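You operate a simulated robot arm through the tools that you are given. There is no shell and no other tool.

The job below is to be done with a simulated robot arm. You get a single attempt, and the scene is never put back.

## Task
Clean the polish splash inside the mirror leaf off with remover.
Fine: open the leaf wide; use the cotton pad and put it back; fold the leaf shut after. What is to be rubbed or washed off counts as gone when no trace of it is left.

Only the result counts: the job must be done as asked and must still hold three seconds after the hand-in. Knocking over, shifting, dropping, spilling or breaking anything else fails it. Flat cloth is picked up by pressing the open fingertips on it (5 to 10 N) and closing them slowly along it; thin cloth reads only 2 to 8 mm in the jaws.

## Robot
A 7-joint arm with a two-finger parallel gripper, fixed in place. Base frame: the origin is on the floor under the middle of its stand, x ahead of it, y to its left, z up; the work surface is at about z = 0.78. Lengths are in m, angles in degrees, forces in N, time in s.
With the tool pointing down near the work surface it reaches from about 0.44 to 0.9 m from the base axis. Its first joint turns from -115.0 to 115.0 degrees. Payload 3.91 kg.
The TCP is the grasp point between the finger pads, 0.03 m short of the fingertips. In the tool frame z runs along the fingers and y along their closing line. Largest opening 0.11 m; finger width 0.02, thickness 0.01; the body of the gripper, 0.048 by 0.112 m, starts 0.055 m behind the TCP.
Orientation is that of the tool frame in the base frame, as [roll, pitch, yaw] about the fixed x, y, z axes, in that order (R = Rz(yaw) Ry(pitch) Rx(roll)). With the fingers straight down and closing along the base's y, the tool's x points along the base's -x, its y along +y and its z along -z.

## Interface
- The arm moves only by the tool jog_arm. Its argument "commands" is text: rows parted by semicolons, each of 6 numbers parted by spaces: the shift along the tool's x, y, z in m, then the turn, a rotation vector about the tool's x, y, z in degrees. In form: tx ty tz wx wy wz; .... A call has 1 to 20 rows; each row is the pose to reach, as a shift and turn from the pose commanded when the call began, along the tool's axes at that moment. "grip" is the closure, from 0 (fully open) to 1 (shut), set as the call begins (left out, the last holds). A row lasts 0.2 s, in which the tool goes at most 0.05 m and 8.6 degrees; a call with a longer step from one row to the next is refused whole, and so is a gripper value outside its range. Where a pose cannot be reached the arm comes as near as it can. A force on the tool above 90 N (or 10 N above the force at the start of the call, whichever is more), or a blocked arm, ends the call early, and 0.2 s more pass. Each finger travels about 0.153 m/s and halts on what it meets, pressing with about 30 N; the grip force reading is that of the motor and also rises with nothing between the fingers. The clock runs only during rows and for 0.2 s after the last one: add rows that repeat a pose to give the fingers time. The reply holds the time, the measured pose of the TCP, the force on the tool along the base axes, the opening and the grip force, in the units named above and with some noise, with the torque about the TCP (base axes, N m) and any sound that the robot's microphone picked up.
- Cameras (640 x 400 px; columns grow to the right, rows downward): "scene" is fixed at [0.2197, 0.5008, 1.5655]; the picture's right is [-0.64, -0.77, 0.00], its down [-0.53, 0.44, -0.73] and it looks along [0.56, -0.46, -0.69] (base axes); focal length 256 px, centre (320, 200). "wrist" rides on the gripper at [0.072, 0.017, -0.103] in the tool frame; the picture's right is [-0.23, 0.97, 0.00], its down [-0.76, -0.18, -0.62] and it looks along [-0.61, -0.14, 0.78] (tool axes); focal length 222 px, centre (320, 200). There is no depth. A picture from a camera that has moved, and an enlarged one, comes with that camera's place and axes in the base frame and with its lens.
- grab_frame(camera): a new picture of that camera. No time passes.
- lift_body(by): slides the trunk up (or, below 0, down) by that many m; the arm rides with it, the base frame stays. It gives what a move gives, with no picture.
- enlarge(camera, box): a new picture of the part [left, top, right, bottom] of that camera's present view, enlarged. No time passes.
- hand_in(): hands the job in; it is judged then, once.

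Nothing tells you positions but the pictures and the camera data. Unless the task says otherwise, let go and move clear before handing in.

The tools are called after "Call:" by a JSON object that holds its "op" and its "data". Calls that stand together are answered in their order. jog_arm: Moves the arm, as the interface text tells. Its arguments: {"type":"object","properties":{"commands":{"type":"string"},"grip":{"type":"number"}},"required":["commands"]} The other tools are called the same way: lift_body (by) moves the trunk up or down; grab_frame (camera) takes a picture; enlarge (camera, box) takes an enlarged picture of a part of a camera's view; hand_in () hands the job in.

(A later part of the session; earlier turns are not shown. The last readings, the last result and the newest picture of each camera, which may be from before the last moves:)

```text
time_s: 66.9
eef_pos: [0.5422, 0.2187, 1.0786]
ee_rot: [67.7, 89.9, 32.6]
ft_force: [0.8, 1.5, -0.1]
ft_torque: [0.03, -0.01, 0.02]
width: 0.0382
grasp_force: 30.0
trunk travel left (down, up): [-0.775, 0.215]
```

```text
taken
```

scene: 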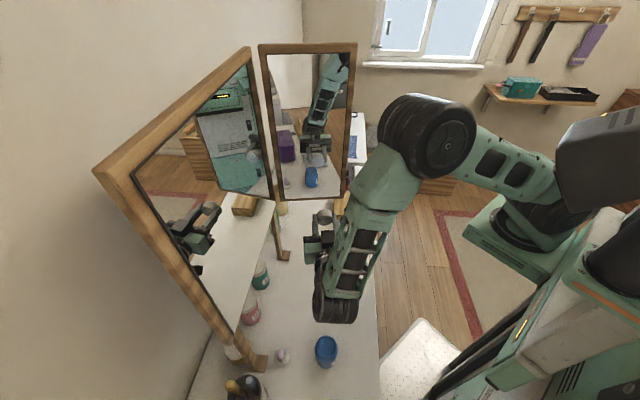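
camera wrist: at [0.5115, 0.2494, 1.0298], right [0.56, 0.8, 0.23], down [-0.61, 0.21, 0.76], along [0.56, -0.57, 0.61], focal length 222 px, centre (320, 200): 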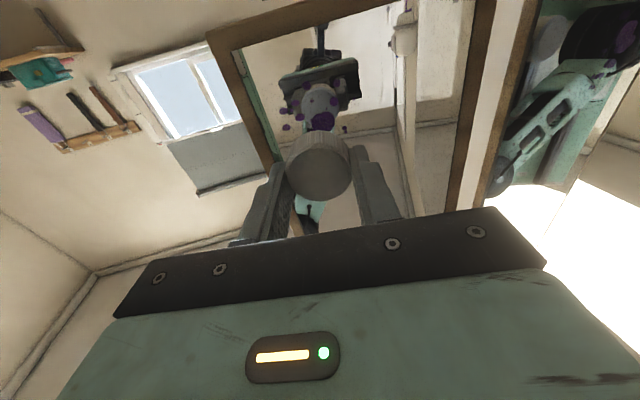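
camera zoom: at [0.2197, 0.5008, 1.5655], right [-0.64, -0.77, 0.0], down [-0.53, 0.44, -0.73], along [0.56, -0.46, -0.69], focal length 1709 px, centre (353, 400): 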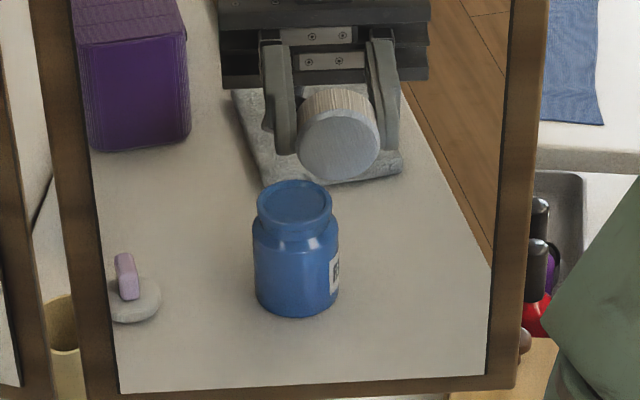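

The glass looks clean. I'll zoom tighter across the whole glass to search for any faint traces.

Call:
{"op": "enlarge", "data": {"camera": "scene", "box": [298, 150, 338, 175]}}

Call:
{"op": "enlarge", "data": {"camera": "scene", "box": [298, 172, 338, 197]}}

Call:
{"op": "enlarge", "data": {"camera": "scene", "box": [255, 40, 360, 130]}}

Call:
{"op": "enlarge", "data": {"camera": "scene", "box": [262, 110, 360, 200]}}

Call:
{"op": "enlarge", "data": {"camera": "wrist", "box": [260, 20, 380, 110]}}

```text
16.00 times, centred on (318, 162) of scene
camera zoom: at [0.2197, 0.5008, 1.5655], right [-0.64, -0.77, 0.0], down [-0.53, 0.44, -0.73], along [0.56, -0.46, -0.69], focal length 4102 px, centre (352, 800)
```

zoom: 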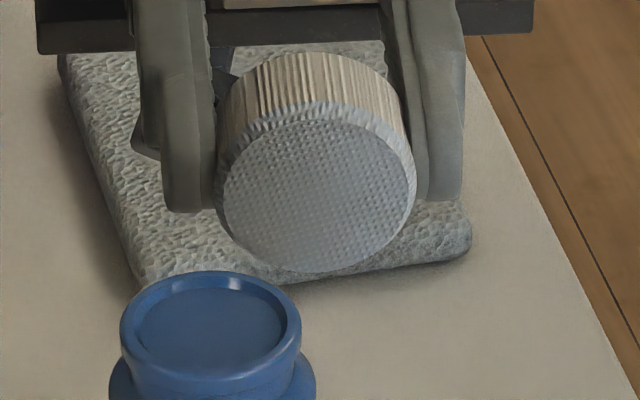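

```text
16.00 times, centred on (318, 184) of scene
camera zoom: at [0.2197, 0.5008, 1.5655], right [-0.64, -0.77, 0.0], down [-0.53, 0.44, -0.73], along [0.56, -0.46, -0.69], focal length 4102 px, centre (352, 448)
```

zoom: 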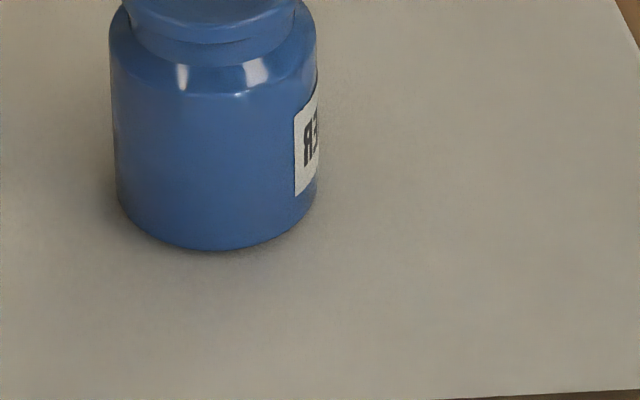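

```text
4.44 times, centred on (308, 85) of scene
camera zoom: at [0.2197, 0.5008, 1.5655], right [-0.64, -0.77, 0.0], down [-0.53, 0.44, -0.73], along [0.56, -0.46, -0.69], focal length 1140 px, centre (376, 711)
```

zoom: 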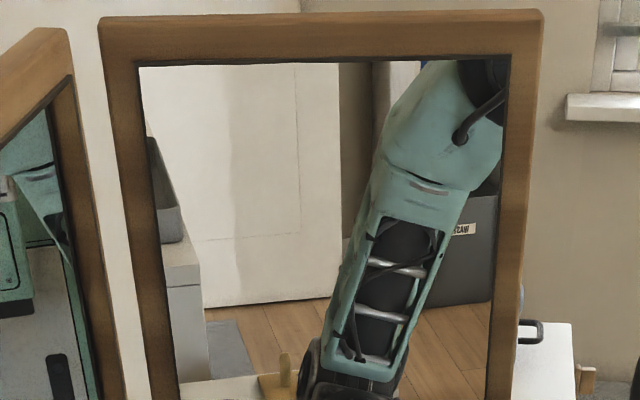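

```text
4.44 times, centred on (311, 155) of scene
camera zoom: at [0.2197, 0.5008, 1.5655], right [-0.64, -0.77, 0.0], down [-0.53, 0.44, -0.73], along [0.56, -0.46, -0.69], focal length 1140 px, centre (360, 400)
```

zoom: 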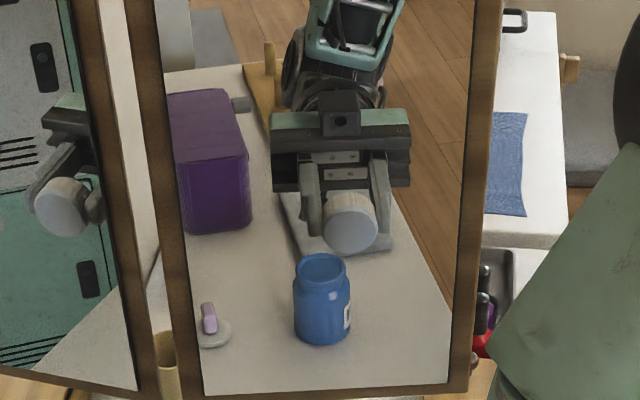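

```text
4.44 times, centred on (320, 65) of wrist
camera zoom: at [0.4678, 0.2913, 1.0081], right [0.56, 0.8, 0.23], down [-0.61, 0.21, 0.76], along [0.56, -0.57, 0.61], focal length 987 px, centre (320, 800)
```

zoom: 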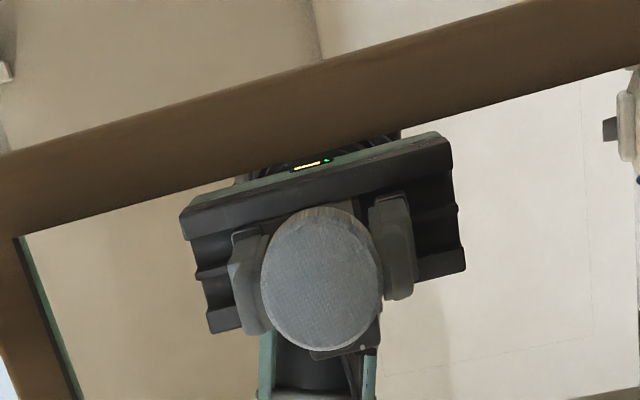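

The whole glass is clean with no traces left. Now I'll put the pad back: first raise and return the tool to pointing down.

Call:
{"op": "jog_arm", "data": {"commands": "-0.02 -0.003 -0.009 0 8.2 0; -0.04 -0.006 -0.018 0 16.4 0; -0.06 -0.009 -0.027 0 24.5 0; -0.075 -0.012 -0.036 0 32.7 0; -0.09 -0.015 -0.045 0 40.9 0; -0.1 -0.018 -0.055 0 49.1 0; -0.11 -0.021 -0.064 0 57.3 0; -0.12 -0.024 -0.073 0 65.5 0; -0.1214 -0.027 -0.082 0 73.6 0; -0.1214 -0.03 -0.091 0 81.8 0; -0.1214 -0.0334 -0.1015 0 90 0; -0.1214 -0.0334 -0.1015 0 90 0"}}

Call:
{"op": "grab_frame", "data": {"camera": "scene"}}

```text
time_s: 69.5
eef_pos: [0.4392, 0.2513, 1.2024]
ee_rot: [179.9, -0.1, 144.8]
ft_force: [0.6, -0.4, -0.2]
ft_torque: [0.0, 0.0, 0.03]
width: 0.0382
grasp_force: 30.4
trunk travel left (down, up): [-0.775, 0.215]
```

```text
taken
```

scene: 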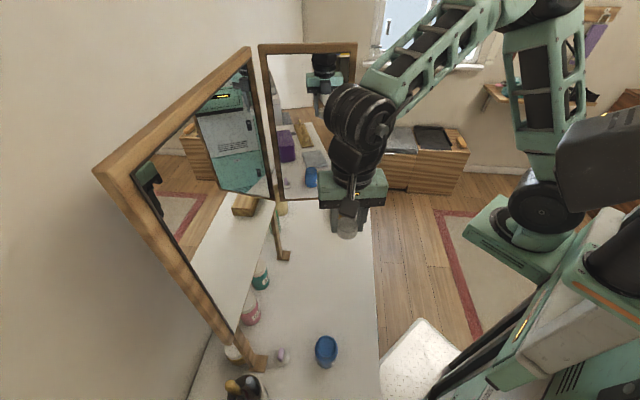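

Now I'll move over the pad's original spot with the original yaw and descend to a few centimetres above the table.

Call:
{"op": "jog_arm", "data": {"commands": "-0.004 -0.0043 0.04 0 0 -7.8; -0.0075 -0.0086 0.08 0 0 -15.6; -0.0112 -0.0129 0.12 0 0 -23.4; -0.015 -0.0172 0.165 0 0 -31.2; -0.0187 -0.0215 0.21 0 0 -39; -0.0225 -0.0258 0.255 0 0 -46.8; -0.0262 -0.0301 0.295 0 0 -54.7; -0.0262 -0.0301 0.335 0 0 -54.7; -0.0262 -0.0301 0.335 0 0 -54.7"}}

Call:
{"op": "enlarge", "data": {"camera": "wrist", "box": [200, 60, 440, 250]}}

Call:
{"op": "enlarge", "data": {"camera": "scene", "box": [310, 240, 410, 320]}}

```text
time_s: 71.5
eef_pos: [0.4428, 0.2108, 0.8661]
ee_rot: [-179.9, 0.0, -160.5]
ft_force: [0.2, -0.3, 0.5]
ft_torque: [0.03, 0.01, 0.0]
width: 0.0385
grasp_force: 30.5
trunk travel left (down, up): [-0.775, 0.215]
```

```text
2.11 times, centred on (320, 155) of wrist
camera zoom: at [0.3702, 0.2019, 0.9702], right [-0.11, 0.99, 0.0], down [0.78, 0.09, 0.62], along [0.62, 0.07, -0.78], focal length 468 px, centre (320, 295)
```

zoom: 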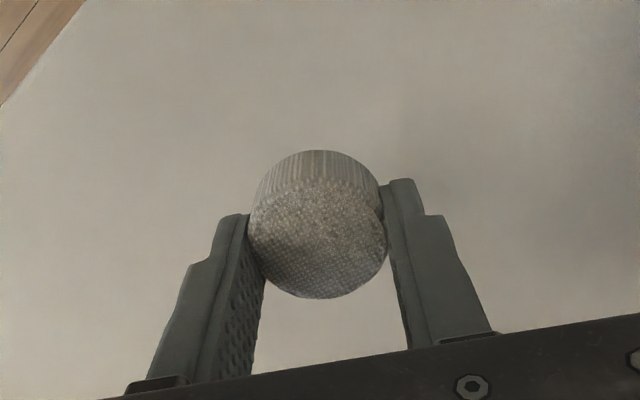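

```text
5.00 times, centred on (360, 280) of scene
camera zoom: at [0.2197, 0.5008, 1.5655], right [-0.64, -0.77, 0.0], down [-0.53, 0.44, -0.73], along [0.56, -0.46, -0.69], focal length 1282 px, centre (120, -200)
```

zoom: 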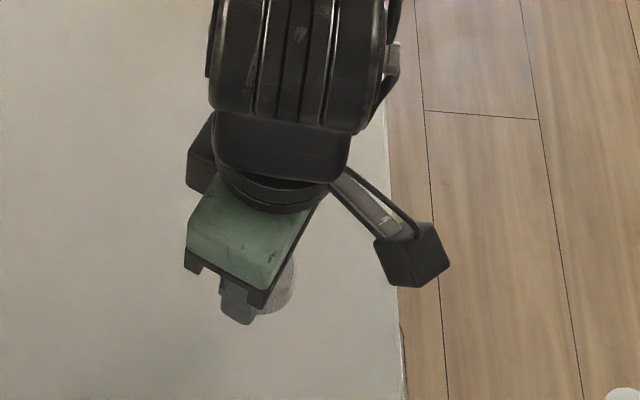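

The pad has been pushed slightly up into the jaws by the pressing, so it'll touch the table a little later. I'll lower carefully with force checks.

Call:
{"op": "jog_arm", "data": {"commands": "0 0 0.02 0 0 0; 0 0 0.04 0 0 0; 0 0 0.044 0 0 0; 0 0 0.044 0 0 0"}}

Call:
{"op": "jog_arm", "data": {"commands": "0 0 0.002 0 0 0; 0 0 0.002 0 0 0"}}

Call:
{"op": "enlarge", "data": {"camera": "scene", "box": [330, 280, 370, 320]}}

```text
time_s: 72.5
eef_pos: [0.4445, 0.2124, 0.8226]
ee_rot: [179.9, 0.1, -160.5]
ft_force: [0.4, -0.2, -0.5]
ft_torque: [-0.03, 0.01, 0.0]
width: 0.0381
grasp_force: 30.0
trunk travel left (down, up): [-0.775, 0.215]
```

```text
time_s: 73.1
eef_pos: [0.4443, 0.2124, 0.8206]
ee_rot: [179.9, 0.1, -160.5]
ft_force: [0.4, -0.2, 0.2]
ft_torque: [0.0, 0.03, 0.0]
width: 0.0382
grasp_force: 30.0
trunk travel left (down, up): [-0.775, 0.215]
```

```text
10.00 times, centred on (350, 300) of scene
camera zoom: at [0.2197, 0.5008, 1.5655], right [-0.64, -0.77, 0.0], down [-0.53, 0.44, -0.73], along [0.56, -0.46, -0.69], focal length 2564 px, centre (20, -800)
```

zoom: 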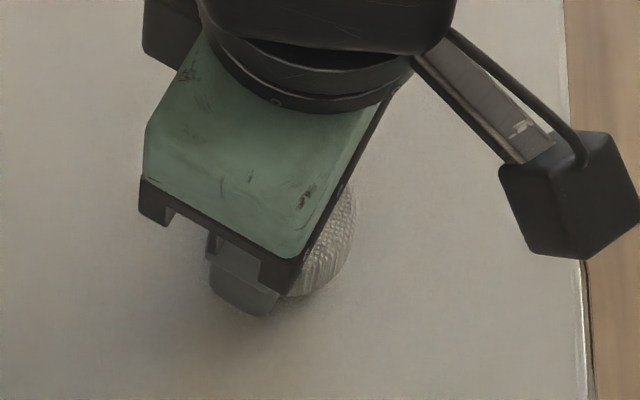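

No contact yet at the original height. I'll continue in 1 to 2 mm steps.

Call:
{"op": "jog_arm", "data": {"commands": "0 0 0.0015 0 0 0; 0 0 0.0015 0 0 0"}}

Call:
{"op": "jog_arm", "data": {"commands": "0 0 0.0015 0 0 0; 0 0 0.0015 0 0 0"}}

Call:
{"op": "jog_arm", "data": {"commands": "0 0 0.001 0 0 0; 0 0 0.001 0 0 0"}}

```text
time_s: 73.7
eef_pos: [0.4438, 0.211, 0.82]
ee_rot: [180.0, 0.1, -160.5]
ft_force: [0.6, -0.3, -0.6]
ft_torque: [0.04, 0.02, 0.0]
width: 0.0383
grasp_force: 30.0
trunk travel left (down, up): [-0.775, 0.215]
```

```text
time_s: 74.3
eef_pos: [0.4441, 0.2117, 0.8185]
ee_rot: [180.0, 0.1, -160.5]
ft_force: [0.0, -1.5, -0.5]
ft_torque: [0.02, -0.03, 0.0]
width: 0.0382
grasp_force: 30.0
trunk travel left (down, up): [-0.775, 0.215]
```

```text
time_s: 74.9
eef_pos: [0.443, 0.2131, 0.8166]
ee_rot: [179.9, 0.2, -160.6]
ft_force: [-0.8, 0.2, 0.4]
ft_torque: [-0.01, 0.01, -0.01]
width: 0.0385
grasp_force: 30.3
trunk travel left (down, up): [-0.775, 0.215]
```

Still free. I'll continue down in 1 mm steps; the fingertips are about 6 mm above the table.

Call:
{"op": "jog_arm", "data": {"commands": "0 0 0.001 0 0 0; 0 0 0.001 0 0 0"}}

Call:
{"op": "jog_arm", "data": {"commands": "0 0 0.001 0 0 0; 0 0 0.001 0 0 0"}}

Call:
{"op": "enlarge", "data": {"camera": "wrist", "box": [240, 100, 400, 200]}}

```text
time_s: 75.5
eef_pos: [0.4436, 0.2128, 0.8157]
ee_rot: [-179.9, 0.1, -160.5]
ft_force: [-0.5, 0.0, 0.5]
ft_torque: [0.02, -0.01, -0.02]
width: 0.0382
grasp_force: 29.9
trunk travel left (down, up): [-0.775, 0.215]
```

```text
time_s: 76.1
eef_pos: [0.4439, 0.2111, 0.8148]
ee_rot: [-180.0, 0.1, -160.5]
ft_force: [1.3, 0.1, 0.1]
ft_torque: [0.0, 0.0, 0.03]
width: 0.0384
grasp_force: 30.0
trunk travel left (down, up): [-0.775, 0.215]
```

```text
4.00 times, centred on (320, 150) of wrist
camera zoom: at [0.3704, 0.2025, 0.9195], right [-0.11, 0.99, 0.0], down [0.78, 0.09, 0.62], along [0.62, 0.07, -0.78], focal length 888 px, centre (320, 400)
```

zoom: 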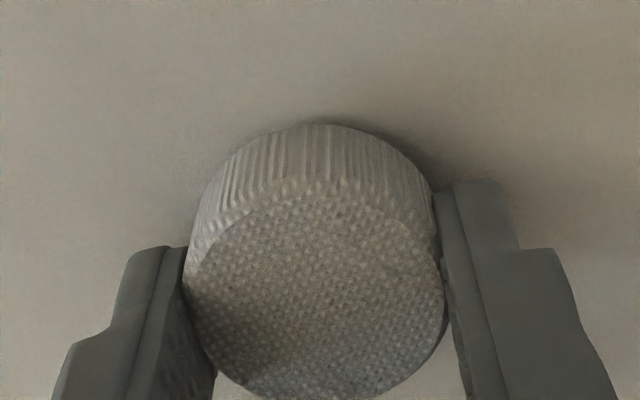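

Call:
{"op": "jog_arm", "data": {"commands": "0 0 0.001 0 0 0; 0 0 0.001 0 0 0"}}

Call:
{"op": "jog_arm", "data": {"commands": "0 0 0.001 0 0 0; 0 0 0.001 0 0 0"}}

```text
time_s: 76.7
eef_pos: [0.4441, 0.2115, 0.8146]
ee_rot: [180.0, 0.2, -160.5]
ft_force: [0.3, 0.4, 0.2]
ft_torque: [-0.02, -0.02, -0.01]
width: 0.0382
grasp_force: 29.5
trunk travel left (down, up): [-0.775, 0.215]
```

```text
time_s: 77.3
eef_pos: [0.4434, 0.2119, 0.8137]
ee_rot: [-179.9, 0.1, -160.5]
ft_force: [-0.2, -0.5, 7.2]
ft_torque: [-0.04, 0.04, -0.01]
width: 0.0382
grasp_force: 29.7
trunk travel left (down, up): [-0.775, 0.215]
```

The pad touches the table now with 7 N. I'll open the jaws to let it stand.

Call:
{"op": "jog_arm", "data": {"commands": "0 0 0 0 0 0; 0 0 0 0 0 0; 0 0 0 0 0 0", "grip": 0.4}}

Call:
{"op": "enlarge", "data": {"camera": "wrist", "box": [200, 80, 440, 250]}}

```text
time_s: 78.1
eef_pos: [0.4442, 0.2121, 0.8125]
ee_rot: [-180.0, 0.2, -160.6]
ft_force: [0.4, 0.9, 0.5]
ft_torque: [-0.01, -0.03, -0.02]
width: 0.066
grasp_force: 0.0
trunk travel left (down, up): [-0.775, 0.215]
```

```text
2.35 times, centred on (320, 165) of wrist
camera zoom: at [0.3705, 0.2023, 0.9176], right [-0.11, 0.99, 0.0], down [0.78, 0.09, 0.62], along [0.62, 0.07, -0.78], focal length 523 px, centre (320, 282)
```

zoom: 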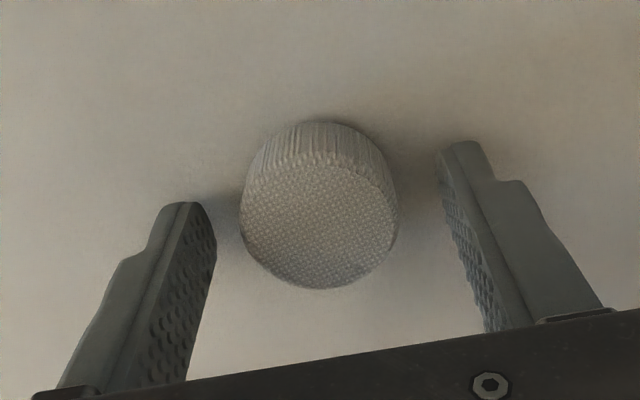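

The pad stands on the table with the jaws clear of it. I'll rise straight up and check its position.

Call:
{"op": "jog_arm", "data": {"commands": "0 0 -0.02 0 0 0; 0 0 -0.06 0 0 0; 0 0 -0.1 0 0 0; 0 0 -0.145 0 0 0; 0 0 -0.19 0 0 0; 0 0 -0.19 0 0 0"}}

Call:
{"op": "enlarge", "data": {"camera": "scene", "box": [330, 286, 362, 316]}}

Call:
{"op": "grab_frame", "data": {"camera": "scene"}}

Call:
{"op": "grab_frame", "data": {"camera": "wrist"}}

```text
time_s: 79.5
eef_pos: [0.444, 0.2106, 1.0052]
ee_rot: [179.9, 0.1, -160.5]
ft_force: [-0.7, 0.2, -0.1]
ft_torque: [-0.01, -0.01, -0.01]
width: 0.0659
grasp_force: 0.0
trunk travel left (down, up): [-0.775, 0.215]
```

```text
13.33 times, centred on (346, 301) of scene
camera zoom: at [0.2197, 0.5008, 1.5655], right [-0.64, -0.77, 0.0], down [-0.53, 0.44, -0.73], along [0.56, -0.46, -0.69], focal length 3419 px, centre (-27, -1147)
```

zoom: 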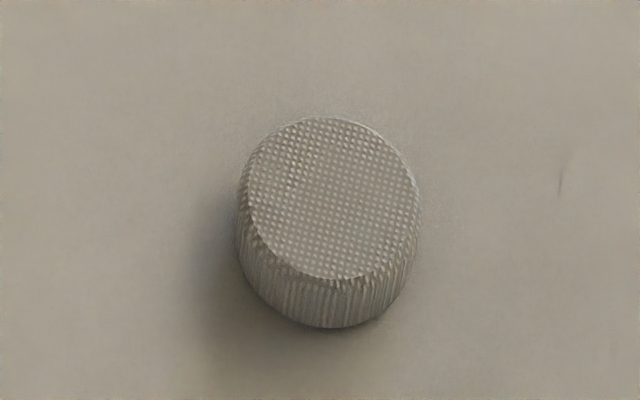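

```text
taken
```

scene: 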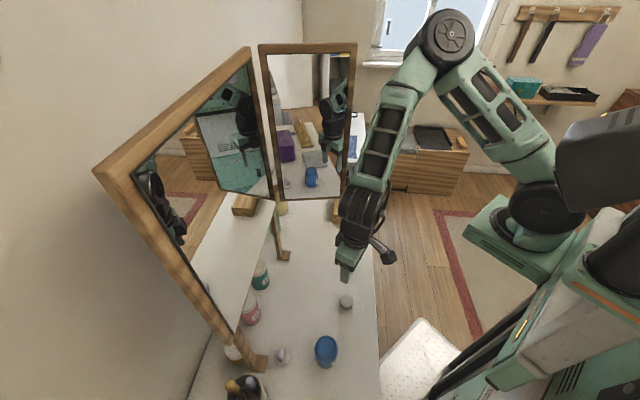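

```text
taken
camera wrist: at [0.3714, 0.2019, 1.1106], right [-0.11, 0.99, 0.0], down [0.78, 0.09, 0.62], along [0.62, 0.07, -0.78], focal length 222 px, centre (320, 200)
```

wrist: 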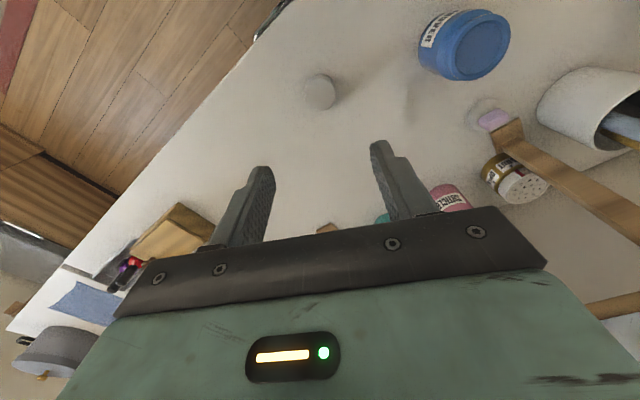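

The pad is back within about 1.5 mm of its start. I notice a small mark on the table nearby that I want to check.

Call:
{"op": "enlarge", "data": {"camera": "scene", "box": [356, 291, 374, 309]}}

Call:
{"op": "enlarge", "data": {"camera": "wrist", "box": [280, 40, 360, 120]}}

Call:
{"op": "enlarge", "data": {"camera": "scene", "box": [250, 30, 380, 215]}}

```text
16.00 times, centred on (365, 300) of scene
camera zoom: at [0.2197, 0.5008, 1.5655], right [-0.64, -0.77, 0.0], down [-0.53, 0.44, -0.73], along [0.56, -0.46, -0.69], focal length 4102 px, centre (-400, -1400)
```

zoom: 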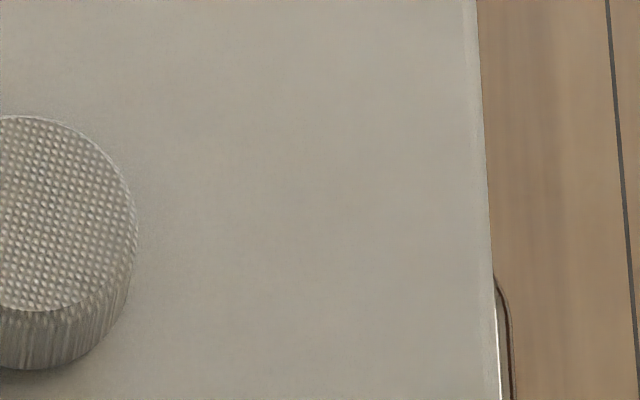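

```text
5.00 times, centred on (320, 80) of wrist
camera zoom: at [0.3714, 0.2019, 1.1106], right [-0.11, 0.99, 0.0], down [0.78, 0.09, 0.62], along [0.62, 0.07, -0.78], focal length 1111 px, centre (320, 800)
```

zoom: 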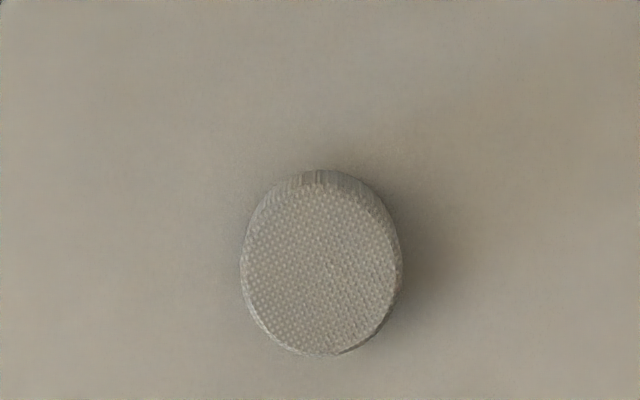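

```text
2.16 times, centred on (315, 122) of scene
camera zoom: at [0.2197, 0.5008, 1.5655], right [-0.64, -0.77, 0.0], down [-0.53, 0.44, -0.73], along [0.56, -0.46, -0.69], focal length 554 px, centre (331, 368)
```

zoom: 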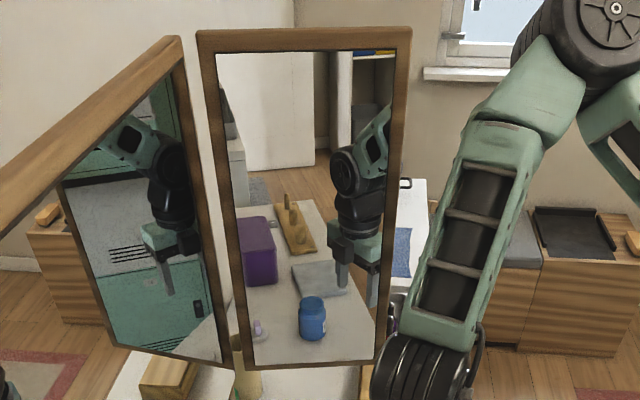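

The mark was only image noise; the table is clean and the pad is back. To fold the leaf shut, I'll go around its free edge to the outer side, first moving right and up with the tool down and fingers closed.

Call:
{"op": "jog_arm", "data": {"commands": "-0.002 -0.02 -0.04 0 0 -7.6; -0.0044 -0.0574 -0.07 0 0 -15.1; -0.0066 -0.0861 -0.09 0 0 -22.7; -0.0088 -0.1149 -0.115 0 0 -30.2; -0.011 -0.1436 -0.135 0 0 -37.8; -0.0133 -0.1723 -0.155 0 0 -45.4; -0.0155 -0.201 -0.175 0 0 -53; -0.0177 -0.2297 -0.195 0 0 -60.5; -0.0177 -0.2297 -0.195 0 0 -60.5", "grip": 1}}

Call:
{"op": "grab_frame", "data": {"camera": "scene"}}

Call:
{"op": "grab_frame", "data": {"camera": "wrist"}}

```text
time_s: 81.5
eef_pos: [0.5378, 0.0008, 1.1981]
ee_rot: [180.0, 0.1, -100.0]
ft_force: [1.3, 0.2, -0.2]
ft_torque: [0.03, 0.04, 0.0]
width: 0.0
grasp_force: 30.1
trunk travel left (down, up): [-0.775, 0.215]
```

```text
taken
```

scene: 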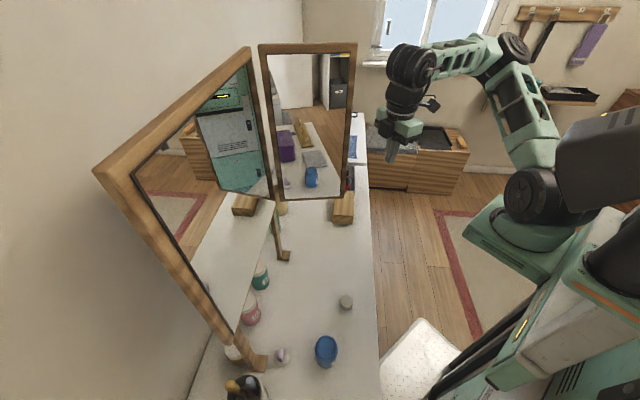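

```text
taken
camera wrist: at [0.5102, -0.0688, 1.3027], right [-0.92, 0.39, 0.0], down [0.31, 0.72, 0.62], along [0.25, 0.57, -0.78], focal length 222 px, centre (320, 200)
```

wrist: 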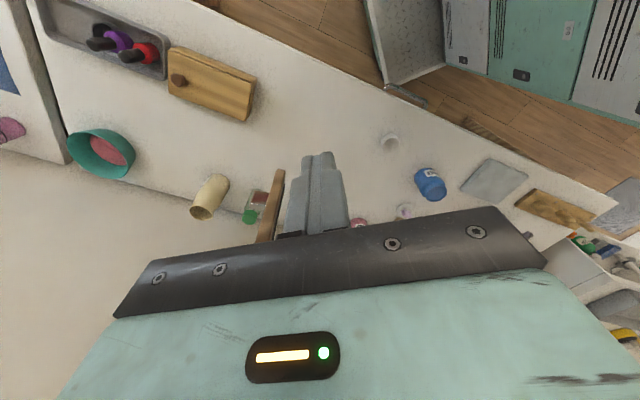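

The leaf's inside is now fully unobstructed, so I'll take one more thorough look for traces before closing it.

Call:
{"op": "enlarge", "data": {"camera": "scene", "box": [280, 130, 355, 200]}}

Call:
{"op": "enlarge", "data": {"camera": "scene", "box": [302, 145, 350, 175]}}

Call:
{"op": "enlarge", "data": {"camera": "scene", "box": [302, 168, 350, 198]}}

Call:
{"op": "enlarge", "data": {"camera": "scene", "box": [255, 40, 360, 130]}}

```text
5.71 times, centred on (318, 165) of scene
camera zoom: at [0.2197, 0.5008, 1.5655], right [-0.64, -0.77, 0.0], down [-0.53, 0.44, -0.73], along [0.56, -0.46, -0.69], focal length 1465 px, centre (334, 400)
```

zoom: 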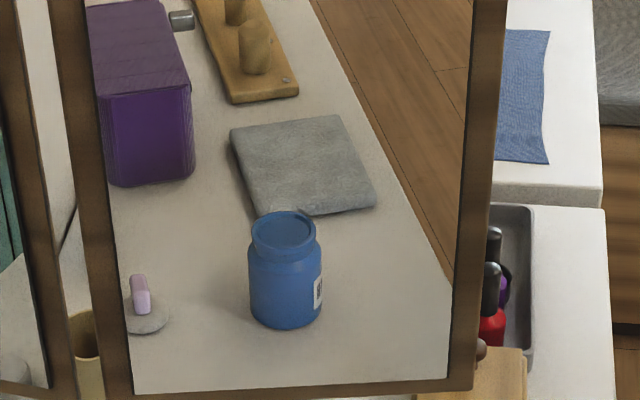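

```text
13.33 times, centred on (326, 160) of scene
camera zoom: at [0.2197, 0.5008, 1.5655], right [-0.64, -0.77, 0.0], down [-0.53, 0.44, -0.73], along [0.56, -0.46, -0.69], focal length 3419 px, centre (240, 733)
```

zoom: 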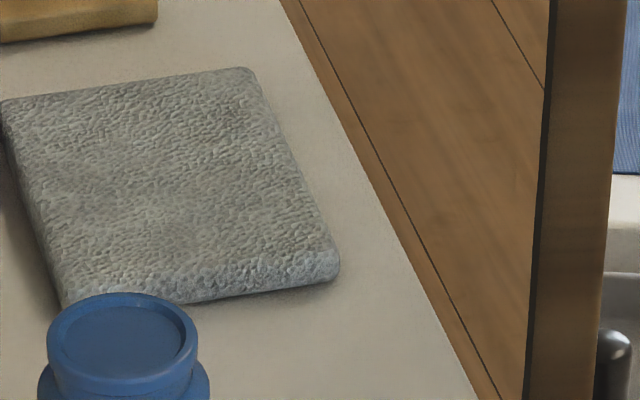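

```text
13.33 times, centred on (326, 183) of scene
camera zoom: at [0.2197, 0.5008, 1.5655], right [-0.64, -0.77, 0.0], down [-0.53, 0.44, -0.73], along [0.56, -0.46, -0.69], focal length 3419 px, centre (240, 427)
```

zoom: 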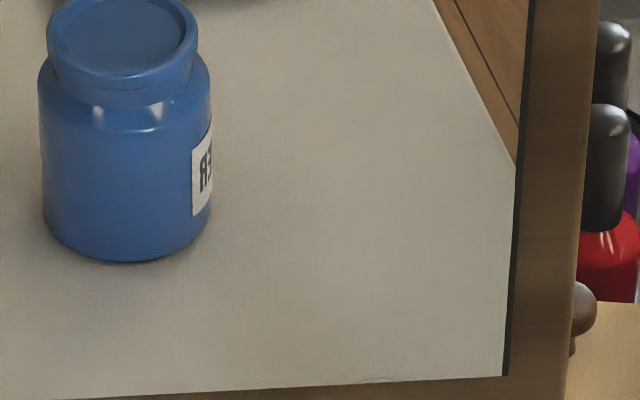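

```text
4.44 times, centred on (308, 85) of scene
camera zoom: at [0.2197, 0.5008, 1.5655], right [-0.64, -0.77, 0.0], down [-0.53, 0.44, -0.73], along [0.56, -0.46, -0.69], focal length 1140 px, centre (376, 711)
```

zoom: 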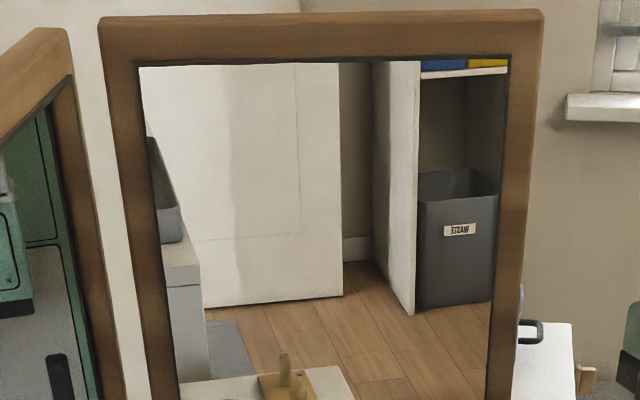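

The inner mirror is spotless. Now I'll tilt the hand toward the leaf's outer face, staying to the right of it.

Call:
{"op": "jog_arm", "data": {"commands": "0.002 -0.0107 0.002 0 -8.33 0; 0.004 -0.0214 0.004 0 -16.7 0; 0.007 -0.0321 0.007 0 -25 0; 0.009 -0.0428 0.009 0 -33.3 0; 0.011 -0.0535 0.011 0 -41.7 0; 0.013 -0.0642 0.013 0 -50 0; 0.0155 -0.0749 0.0155 0 -58.3 0; 0.0175 -0.0856 0.0175 0 -66.7 0; 0.0198 -0.0963 0.02 0 -75 0; 0.0198 -0.0963 0.02 0 -75 0"}}

Call:
{"op": "grab_frame", "data": {"camera": "scene"}}

Call:
{"op": "grab_frame", "data": {"camera": "wrist"}}

```text
time_s: 83.4
eef_pos: [0.5085, 0.0511, 1.2507]
ee_rot: [-161.1, 59.0, -77.0]
ft_force: [0.1, -0.5, 0.3]
ft_torque: [0.01, -0.03, -0.02]
width: 0.0
grasp_force: 29.8
out of reach, approached as far as the arm can: row 5, 6, 7, 8, 9
trunk travel left (down, up): [-0.775, 0.215]
stopped in row 9: the arm was blocked; the commanded pose is now the measured one
```

```text
taken
```

scene: 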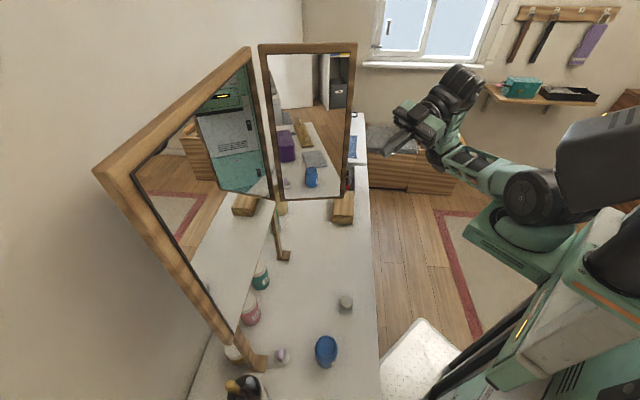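

```text
taken
camera wrist: at [0.4876, -0.0746, 1.2378], right [-0.98, 0.17, 0.03], down [0.0, -0.17, 0.99], along [0.17, 0.97, 0.16], focal length 222 px, centre (320, 200)
```

wrist: 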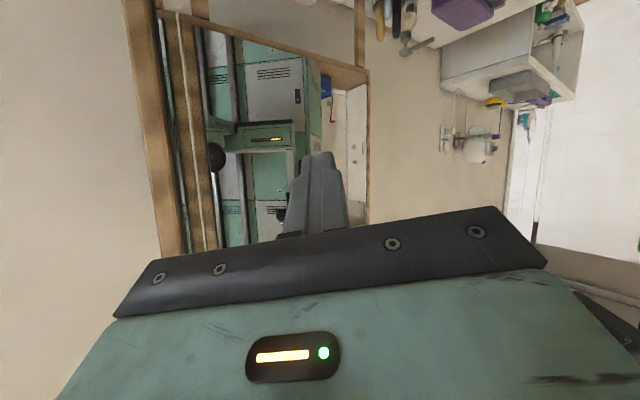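

The arm hit a joint limit trying to turn that far, but it touched nothing. I'll use a milder heading, about 60°, and move out to a better position to the right of the leaf.

Call:
{"op": "jog_arm", "data": {"commands": "0.0175 -0.0185 -0.0037 3.8 -0.46 4.16; 0.035 -0.0369 -0.0074 7.6 -0.92 8.3; 0.0526 -0.0554 -0.0111 11.5 -1.4 12.5; 0.07 -0.0738 -0.0148 15.3 -1.84 16.6; 0.0876 -0.0923 -0.0185 19.1 -2.3 20.8; 0.0876 -0.0923 -0.0185 19.1 -2.3 20.8"}}

Call:
{"op": "grab_frame", "data": {"camera": "scene"}}

Call:
{"op": "grab_frame", "data": {"camera": "wrist"}}

```text
time_s: 84.8
eef_pos: [0.6067, -0.0157, 1.1989]
ee_rot: [177.9, 65.0, -122.0]
ft_force: [-0.9, 0.1, -0.5]
ft_torque: [0.02, 0.02, -0.01]
width: 0.0
grasp_force: 29.8
trunk travel left (down, up): [-0.775, 0.215]
```

```text
taken
```

scene: 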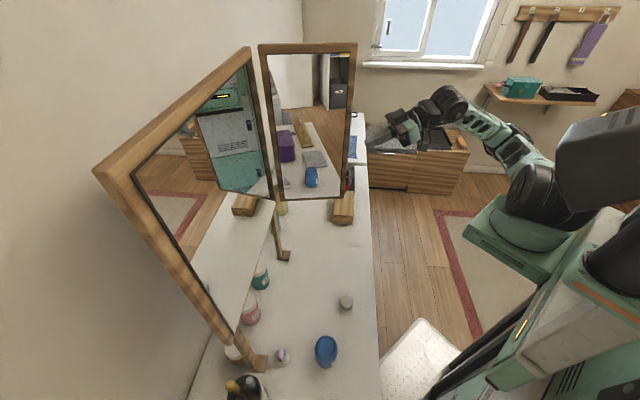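

```text
taken
camera wrist: at [0.5314, -0.115, 1.1771], right [-0.79, 0.57, 0.22], down [0.04, -0.31, 0.95], along [0.61, 0.76, 0.22], focal length 222 px, centre (320, 200)
```

wrist: 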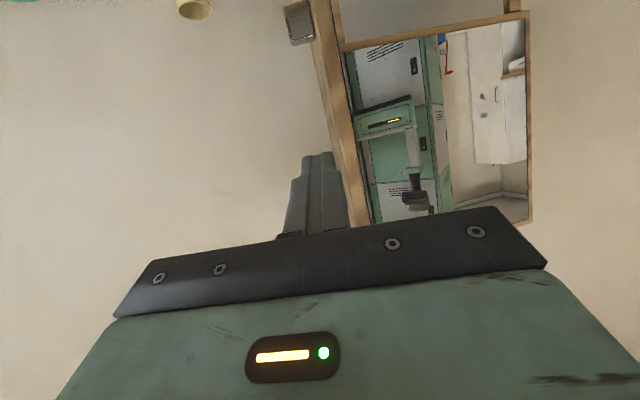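

I'm now to the right of the leaf, pointing toward the mirror. I'll move forward alongside its outer face with clearance.

Call:
{"op": "jog_arm", "data": {"commands": "-0.0118 -0.0082 0.0253 0 0 0; -0.0235 -0.0163 0.0505 0 0 0; -0.0353 -0.0245 0.0758 0 0 0; -0.0353 -0.0245 0.0758 0 0 0"}}

Call:
{"op": "grab_frame", "data": {"camera": "wrist"}}

Call:
{"op": "enlarge", "data": {"camera": "scene", "box": [230, 30, 450, 215]}}

```text
time_s: 85.8
eef_pos: [0.6716, 0.0468, 1.198]
ee_rot: [178.0, 64.9, -121.9]
ft_force: [0.1, -0.6, -0.8]
ft_torque: [-0.02, 0.02, -0.01]
width: 0.0
grasp_force: 29.9
trunk travel left (down, up): [-0.775, 0.215]
```

```text
taken
camera wrist: at [0.5949, -0.0533, 1.1765], right [-0.79, 0.57, 0.22], down [0.05, -0.31, 0.95], along [0.61, 0.76, 0.22], focal length 222 px, centre (320, 200)
```

wrist: 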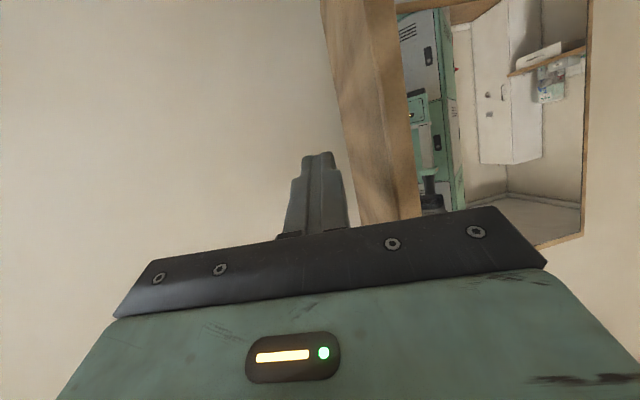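

```text
2.16 times, centred on (340, 122) of scene
camera zoom: at [0.2197, 0.5008, 1.5655], right [-0.64, -0.77, 0.0], down [-0.53, 0.44, -0.73], along [0.56, -0.46, -0.69], focal length 554 px, centre (277, 368)
```

zoom: 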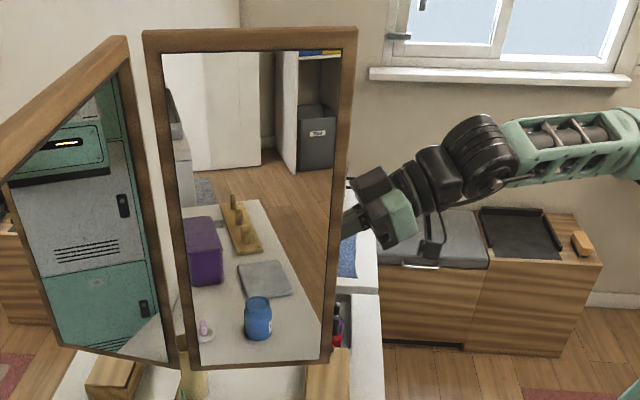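

I'm alongside the outer face. I'll now push the leaf back along its arc, first from 100° to about 70°.

Call:
{"op": "jog_arm", "data": {"commands": "-0.002 0.0145 0.0043 0 0 0; -0.004 0.0289 0.0086 0 0 0; -0.0043 0.0429 0.0092 0 0 0; -0.0046 0.0569 0.0099 0 0 0; -0.0059 0.0706 0.0126 0 0 0; -0.0072 0.0842 0.0154 0 0 0; -0.0094 0.0971 0.0203 0 0 0; -0.0117 0.11 0.0252 0 0 0"}}

Call:
{"op": "enlarge", "data": {"camera": "scene", "box": [90, 30, 410, 290]}}

Call:
{"op": "grab_frame", "data": {"camera": "wrist"}}

```text
time_s: 87.6
eef_pos: [0.5895, 0.1247, 1.1992]
ee_rot: [178.1, 64.9, -121.8]
ft_force: [0.4, -0.4, 0.0]
ft_torque: [-0.01, -0.01, 0.01]
width: 0.0
grasp_force: 29.5
trunk travel left (down, up): [-0.775, 0.215]
```

```text
1.54 times, centred on (250, 160) of scene
camera zoom: at [0.2197, 0.5008, 1.5655], right [-0.64, -0.77, 0.0], down [-0.53, 0.44, -0.73], along [0.56, -0.46, -0.69], focal length 394 px, centre (428, 262)
```

zoom: 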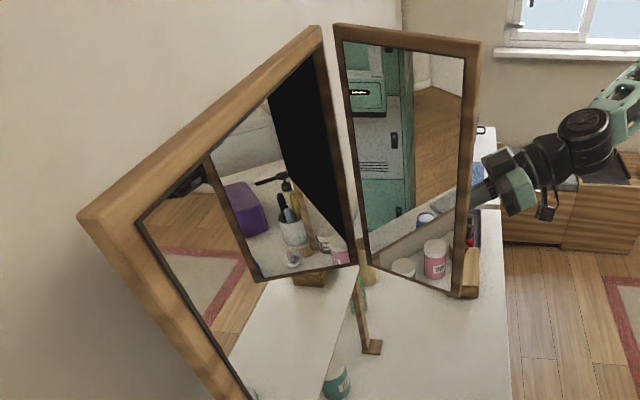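

```text
taken
camera wrist: at [0.5136, 0.0239, 1.1781], right [-0.79, 0.57, 0.22], down [0.05, -0.31, 0.95], along [0.61, 0.76, 0.22], focal length 222 px, centre (320, 200)
```

wrist: 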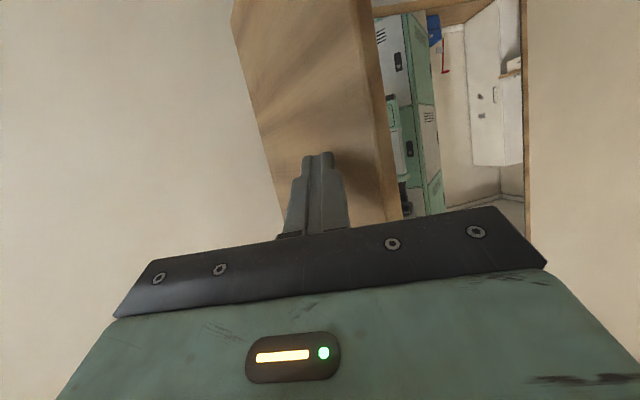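

The leaf follows smoothly to about 70°. I'll continue the arc down to about 20°.

Call:
{"op": "jog_arm", "data": {"commands": "-0.0032 0.0118 0.0068 0 0 0; -0.0064 0.0236 0.0137 0 0 0; -0.0105 0.0339 0.0223 0 0 0; -0.0145 0.0442 0.0309 0 0 0; -0.0192 0.0528 0.041 0 0 0; -0.0239 0.0613 0.0511 0 0 0; -0.0292 0.0677 0.0624 0 0 0; -0.0344 0.0741 0.0736 0 0 0; -0.04 0.0783 0.0858 0 0 0; -0.0457 0.0825 0.0979 0 0 0"}}

Call:
{"op": "enlarge", "data": {"camera": "scene", "box": [90, 30, 410, 290]}}

Call:
{"op": "grab_frame", "data": {"camera": "wrist"}}

```text
time_s: 89.8
eef_pos: [0.5724, 0.2597, 1.199]
ee_rot: [178.0, 64.9, -121.8]
ft_force: [0.1, 0.5, 0.2]
ft_torque: [0.02, 0.0, 0.05]
width: 0.0
grasp_force: 29.7
trunk travel left (down, up): [-0.775, 0.215]
```

```text
1.54 times, centred on (250, 160) of scene
camera zoom: at [0.2197, 0.5008, 1.5655], right [-0.64, -0.77, 0.0], down [-0.53, 0.44, -0.73], along [0.56, -0.46, -0.69], focal length 394 px, centre (428, 262)
```

zoom: 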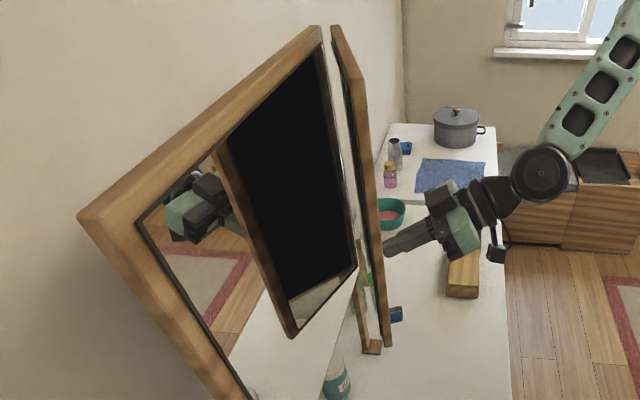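

```text
taken
camera wrist: at [0.4962, 0.1587, 1.1781], right [-0.79, 0.57, 0.22], down [0.04, -0.3, 0.95], along [0.61, 0.76, 0.22], focal length 222 px, centre (320, 200)
```

wrist: 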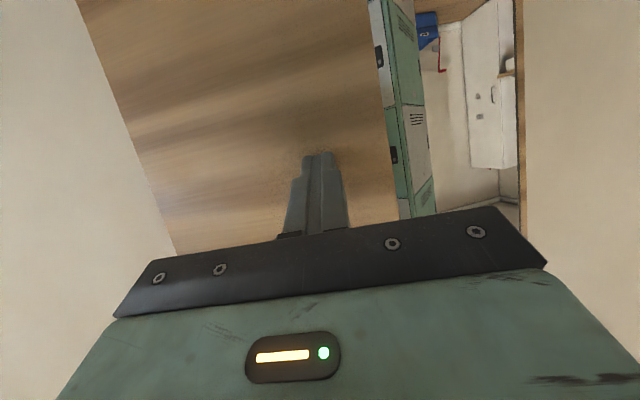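

The leaf is at about 20°. I'll keep pushing gently toward closed.

Call:
{"op": "jog_arm", "data": {"commands": "-0.0058 0.0018 0.0125 0 0 0; -0.0117 0.0035 0.0251 0 0 0; -0.0176 0.0029 0.0378 0 0 0; -0.0218 0.0024 0.0468 0 0 0; -0.0218 0.0024 0.0468 0 0 0"}}

Call:
{"op": "enlarge", "data": {"camera": "scene", "box": [90, 30, 410, 290]}}

Call:
{"op": "enlarge", "data": {"camera": "scene", "box": [200, 200, 320, 280]}}

```text
time_s: 91.0
eef_pos: [0.5946, 0.3046, 1.1984]
ee_rot: [178.0, 64.9, -121.7]
ft_force: [0.1, -0.3, 0.2]
ft_torque: [0.0, -0.01, 0.01]
width: 0.0
grasp_force: 29.4
trunk travel left (down, up): [-0.775, 0.215]
```

```text
1.54 times, centred on (250, 160) of scene
camera zoom: at [0.2197, 0.5008, 1.5655], right [-0.64, -0.77, 0.0], down [-0.53, 0.44, -0.73], along [0.56, -0.46, -0.69], focal length 394 px, centre (428, 262)
```

zoom: 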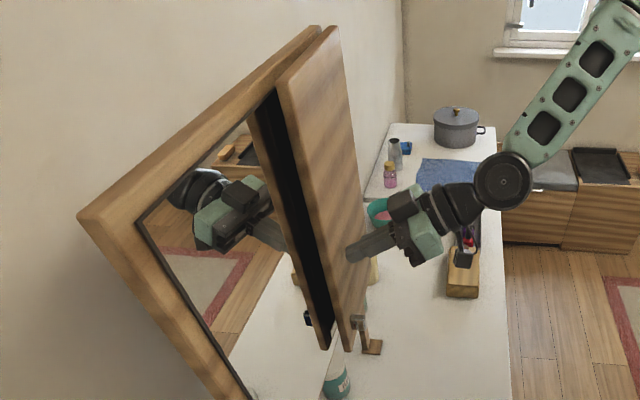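

```text
5.00 times, centred on (260, 240) of scene
camera zoom: at [0.2197, 0.5008, 1.5655], right [-0.64, -0.77, 0.0], down [-0.53, 0.44, -0.73], along [0.56, -0.46, -0.69], focal length 1282 px, centre (620, 0)
```

zoom: 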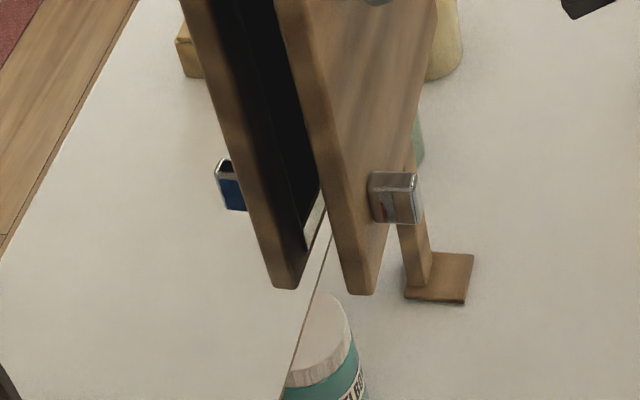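

It's nearly shut, only about 3 to 4° remaining. I'll press straight in with small steps until it seats.

Call:
{"op": "jog_arm", "data": {"commands": "-0.0016 -0.0009 0.0035 0 0 0; -0.0033 -0.0018 0.0071 0 0 0; -0.0033 -0.0018 0.0071 0 0 0"}}

Call:
{"op": "enlarge", "data": {"camera": "scene", "box": [200, 200, 320, 280]}}

```text
time_s: 91.8
eef_pos: [0.5994, 0.309, 1.1976]
ee_rot: [178.0, 64.8, -121.8]
ft_force: [-10.8, -14.9, 0.2]
ft_torque: [-0.05, 0.03, -0.08]
width: 0.0
grasp_force: 29.4
trunk travel left (down, up): [-0.775, 0.215]
```

```text
5.00 times, centred on (260, 240) of scene
camera zoom: at [0.2197, 0.5008, 1.5655], right [-0.64, -0.77, 0.0], down [-0.53, 0.44, -0.73], along [0.56, -0.46, -0.69], focal length 1282 px, centre (620, 0)
```

zoom: 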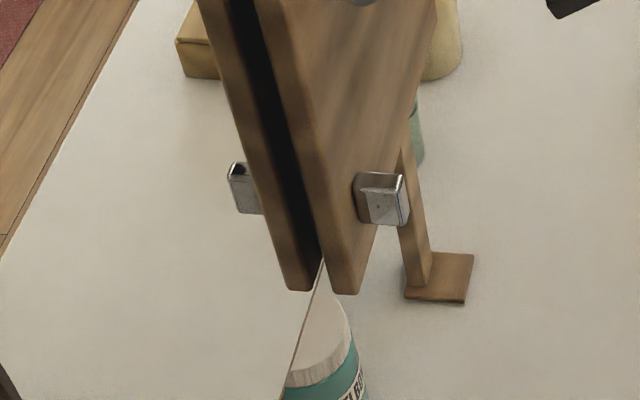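

The leaf matches its original closed position exactly, seated with about 18 N. I'll back straight off and verify that it stays shut.

Call:
{"op": "jog_arm", "data": {"commands": "0.002 0 -0.005 0 0 0; 0.012 0 -0.03 0 0 0; 0.025 0 -0.065 0 0 0; 0.042 0 -0.1 0 0 0; 0.055 0 -0.13 0 0 0; 0.055 0 -0.13 0 0 0"}}

Call:
{"op": "enlarge", "data": {"camera": "scene", "box": [200, 200, 320, 280]}}

Call:
{"op": "grab_frame", "data": {"camera": "scene"}}

Call:
{"op": "grab_frame", "data": {"camera": "wrist"}}

```text
time_s: 93.2
eef_pos: [0.5335, 0.1889, 1.2064]
ee_rot: [178.1, 64.9, -121.6]
ft_force: [-0.1, 0.8, -0.8]
ft_torque: [0.0, 0.03, 0.01]
width: 0.0
grasp_force: 30.3
trunk travel left (down, up): [-0.775, 0.215]
```

```text
5.00 times, centred on (260, 240) of scene
camera zoom: at [0.2197, 0.5008, 1.5655], right [-0.64, -0.77, 0.0], down [-0.53, 0.44, -0.73], along [0.56, -0.46, -0.69], focal length 1282 px, centre (620, 0)
```

zoom: 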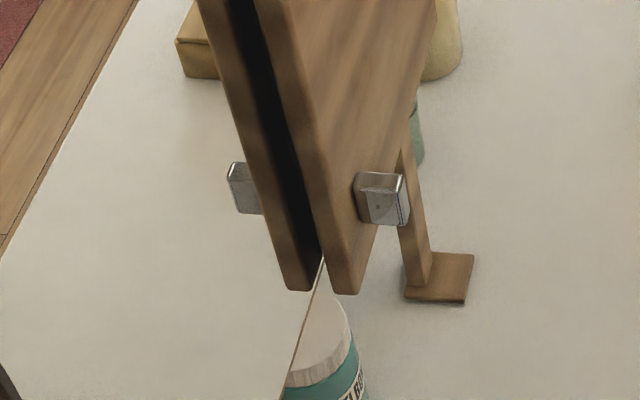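

```text
taken
```

scene: 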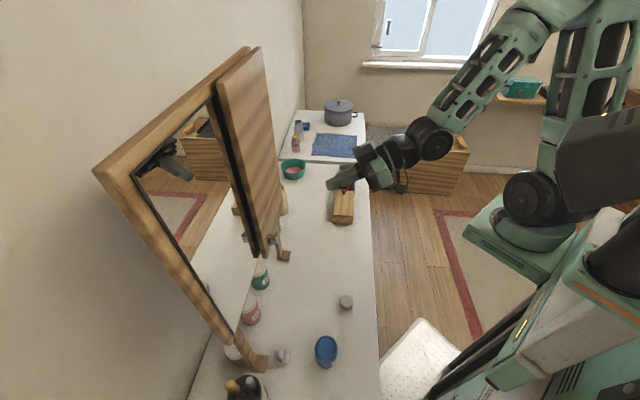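

```text
taken
camera wrist: at [0.4578, 0.0888, 1.185], right [-0.79, 0.57, 0.22], down [0.05, -0.3, 0.95], along [0.61, 0.76, 0.22], focal length 222 px, centre (320, 200)
```

wrist: 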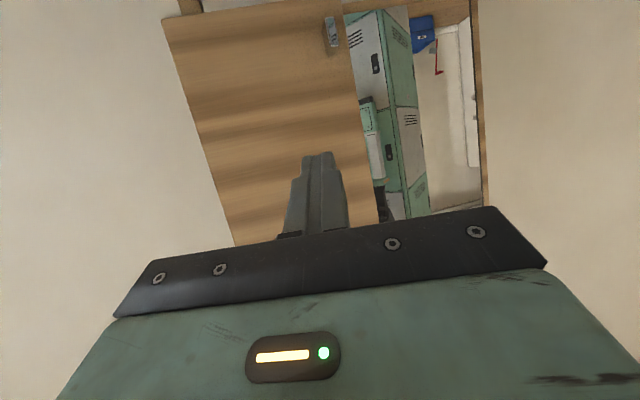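

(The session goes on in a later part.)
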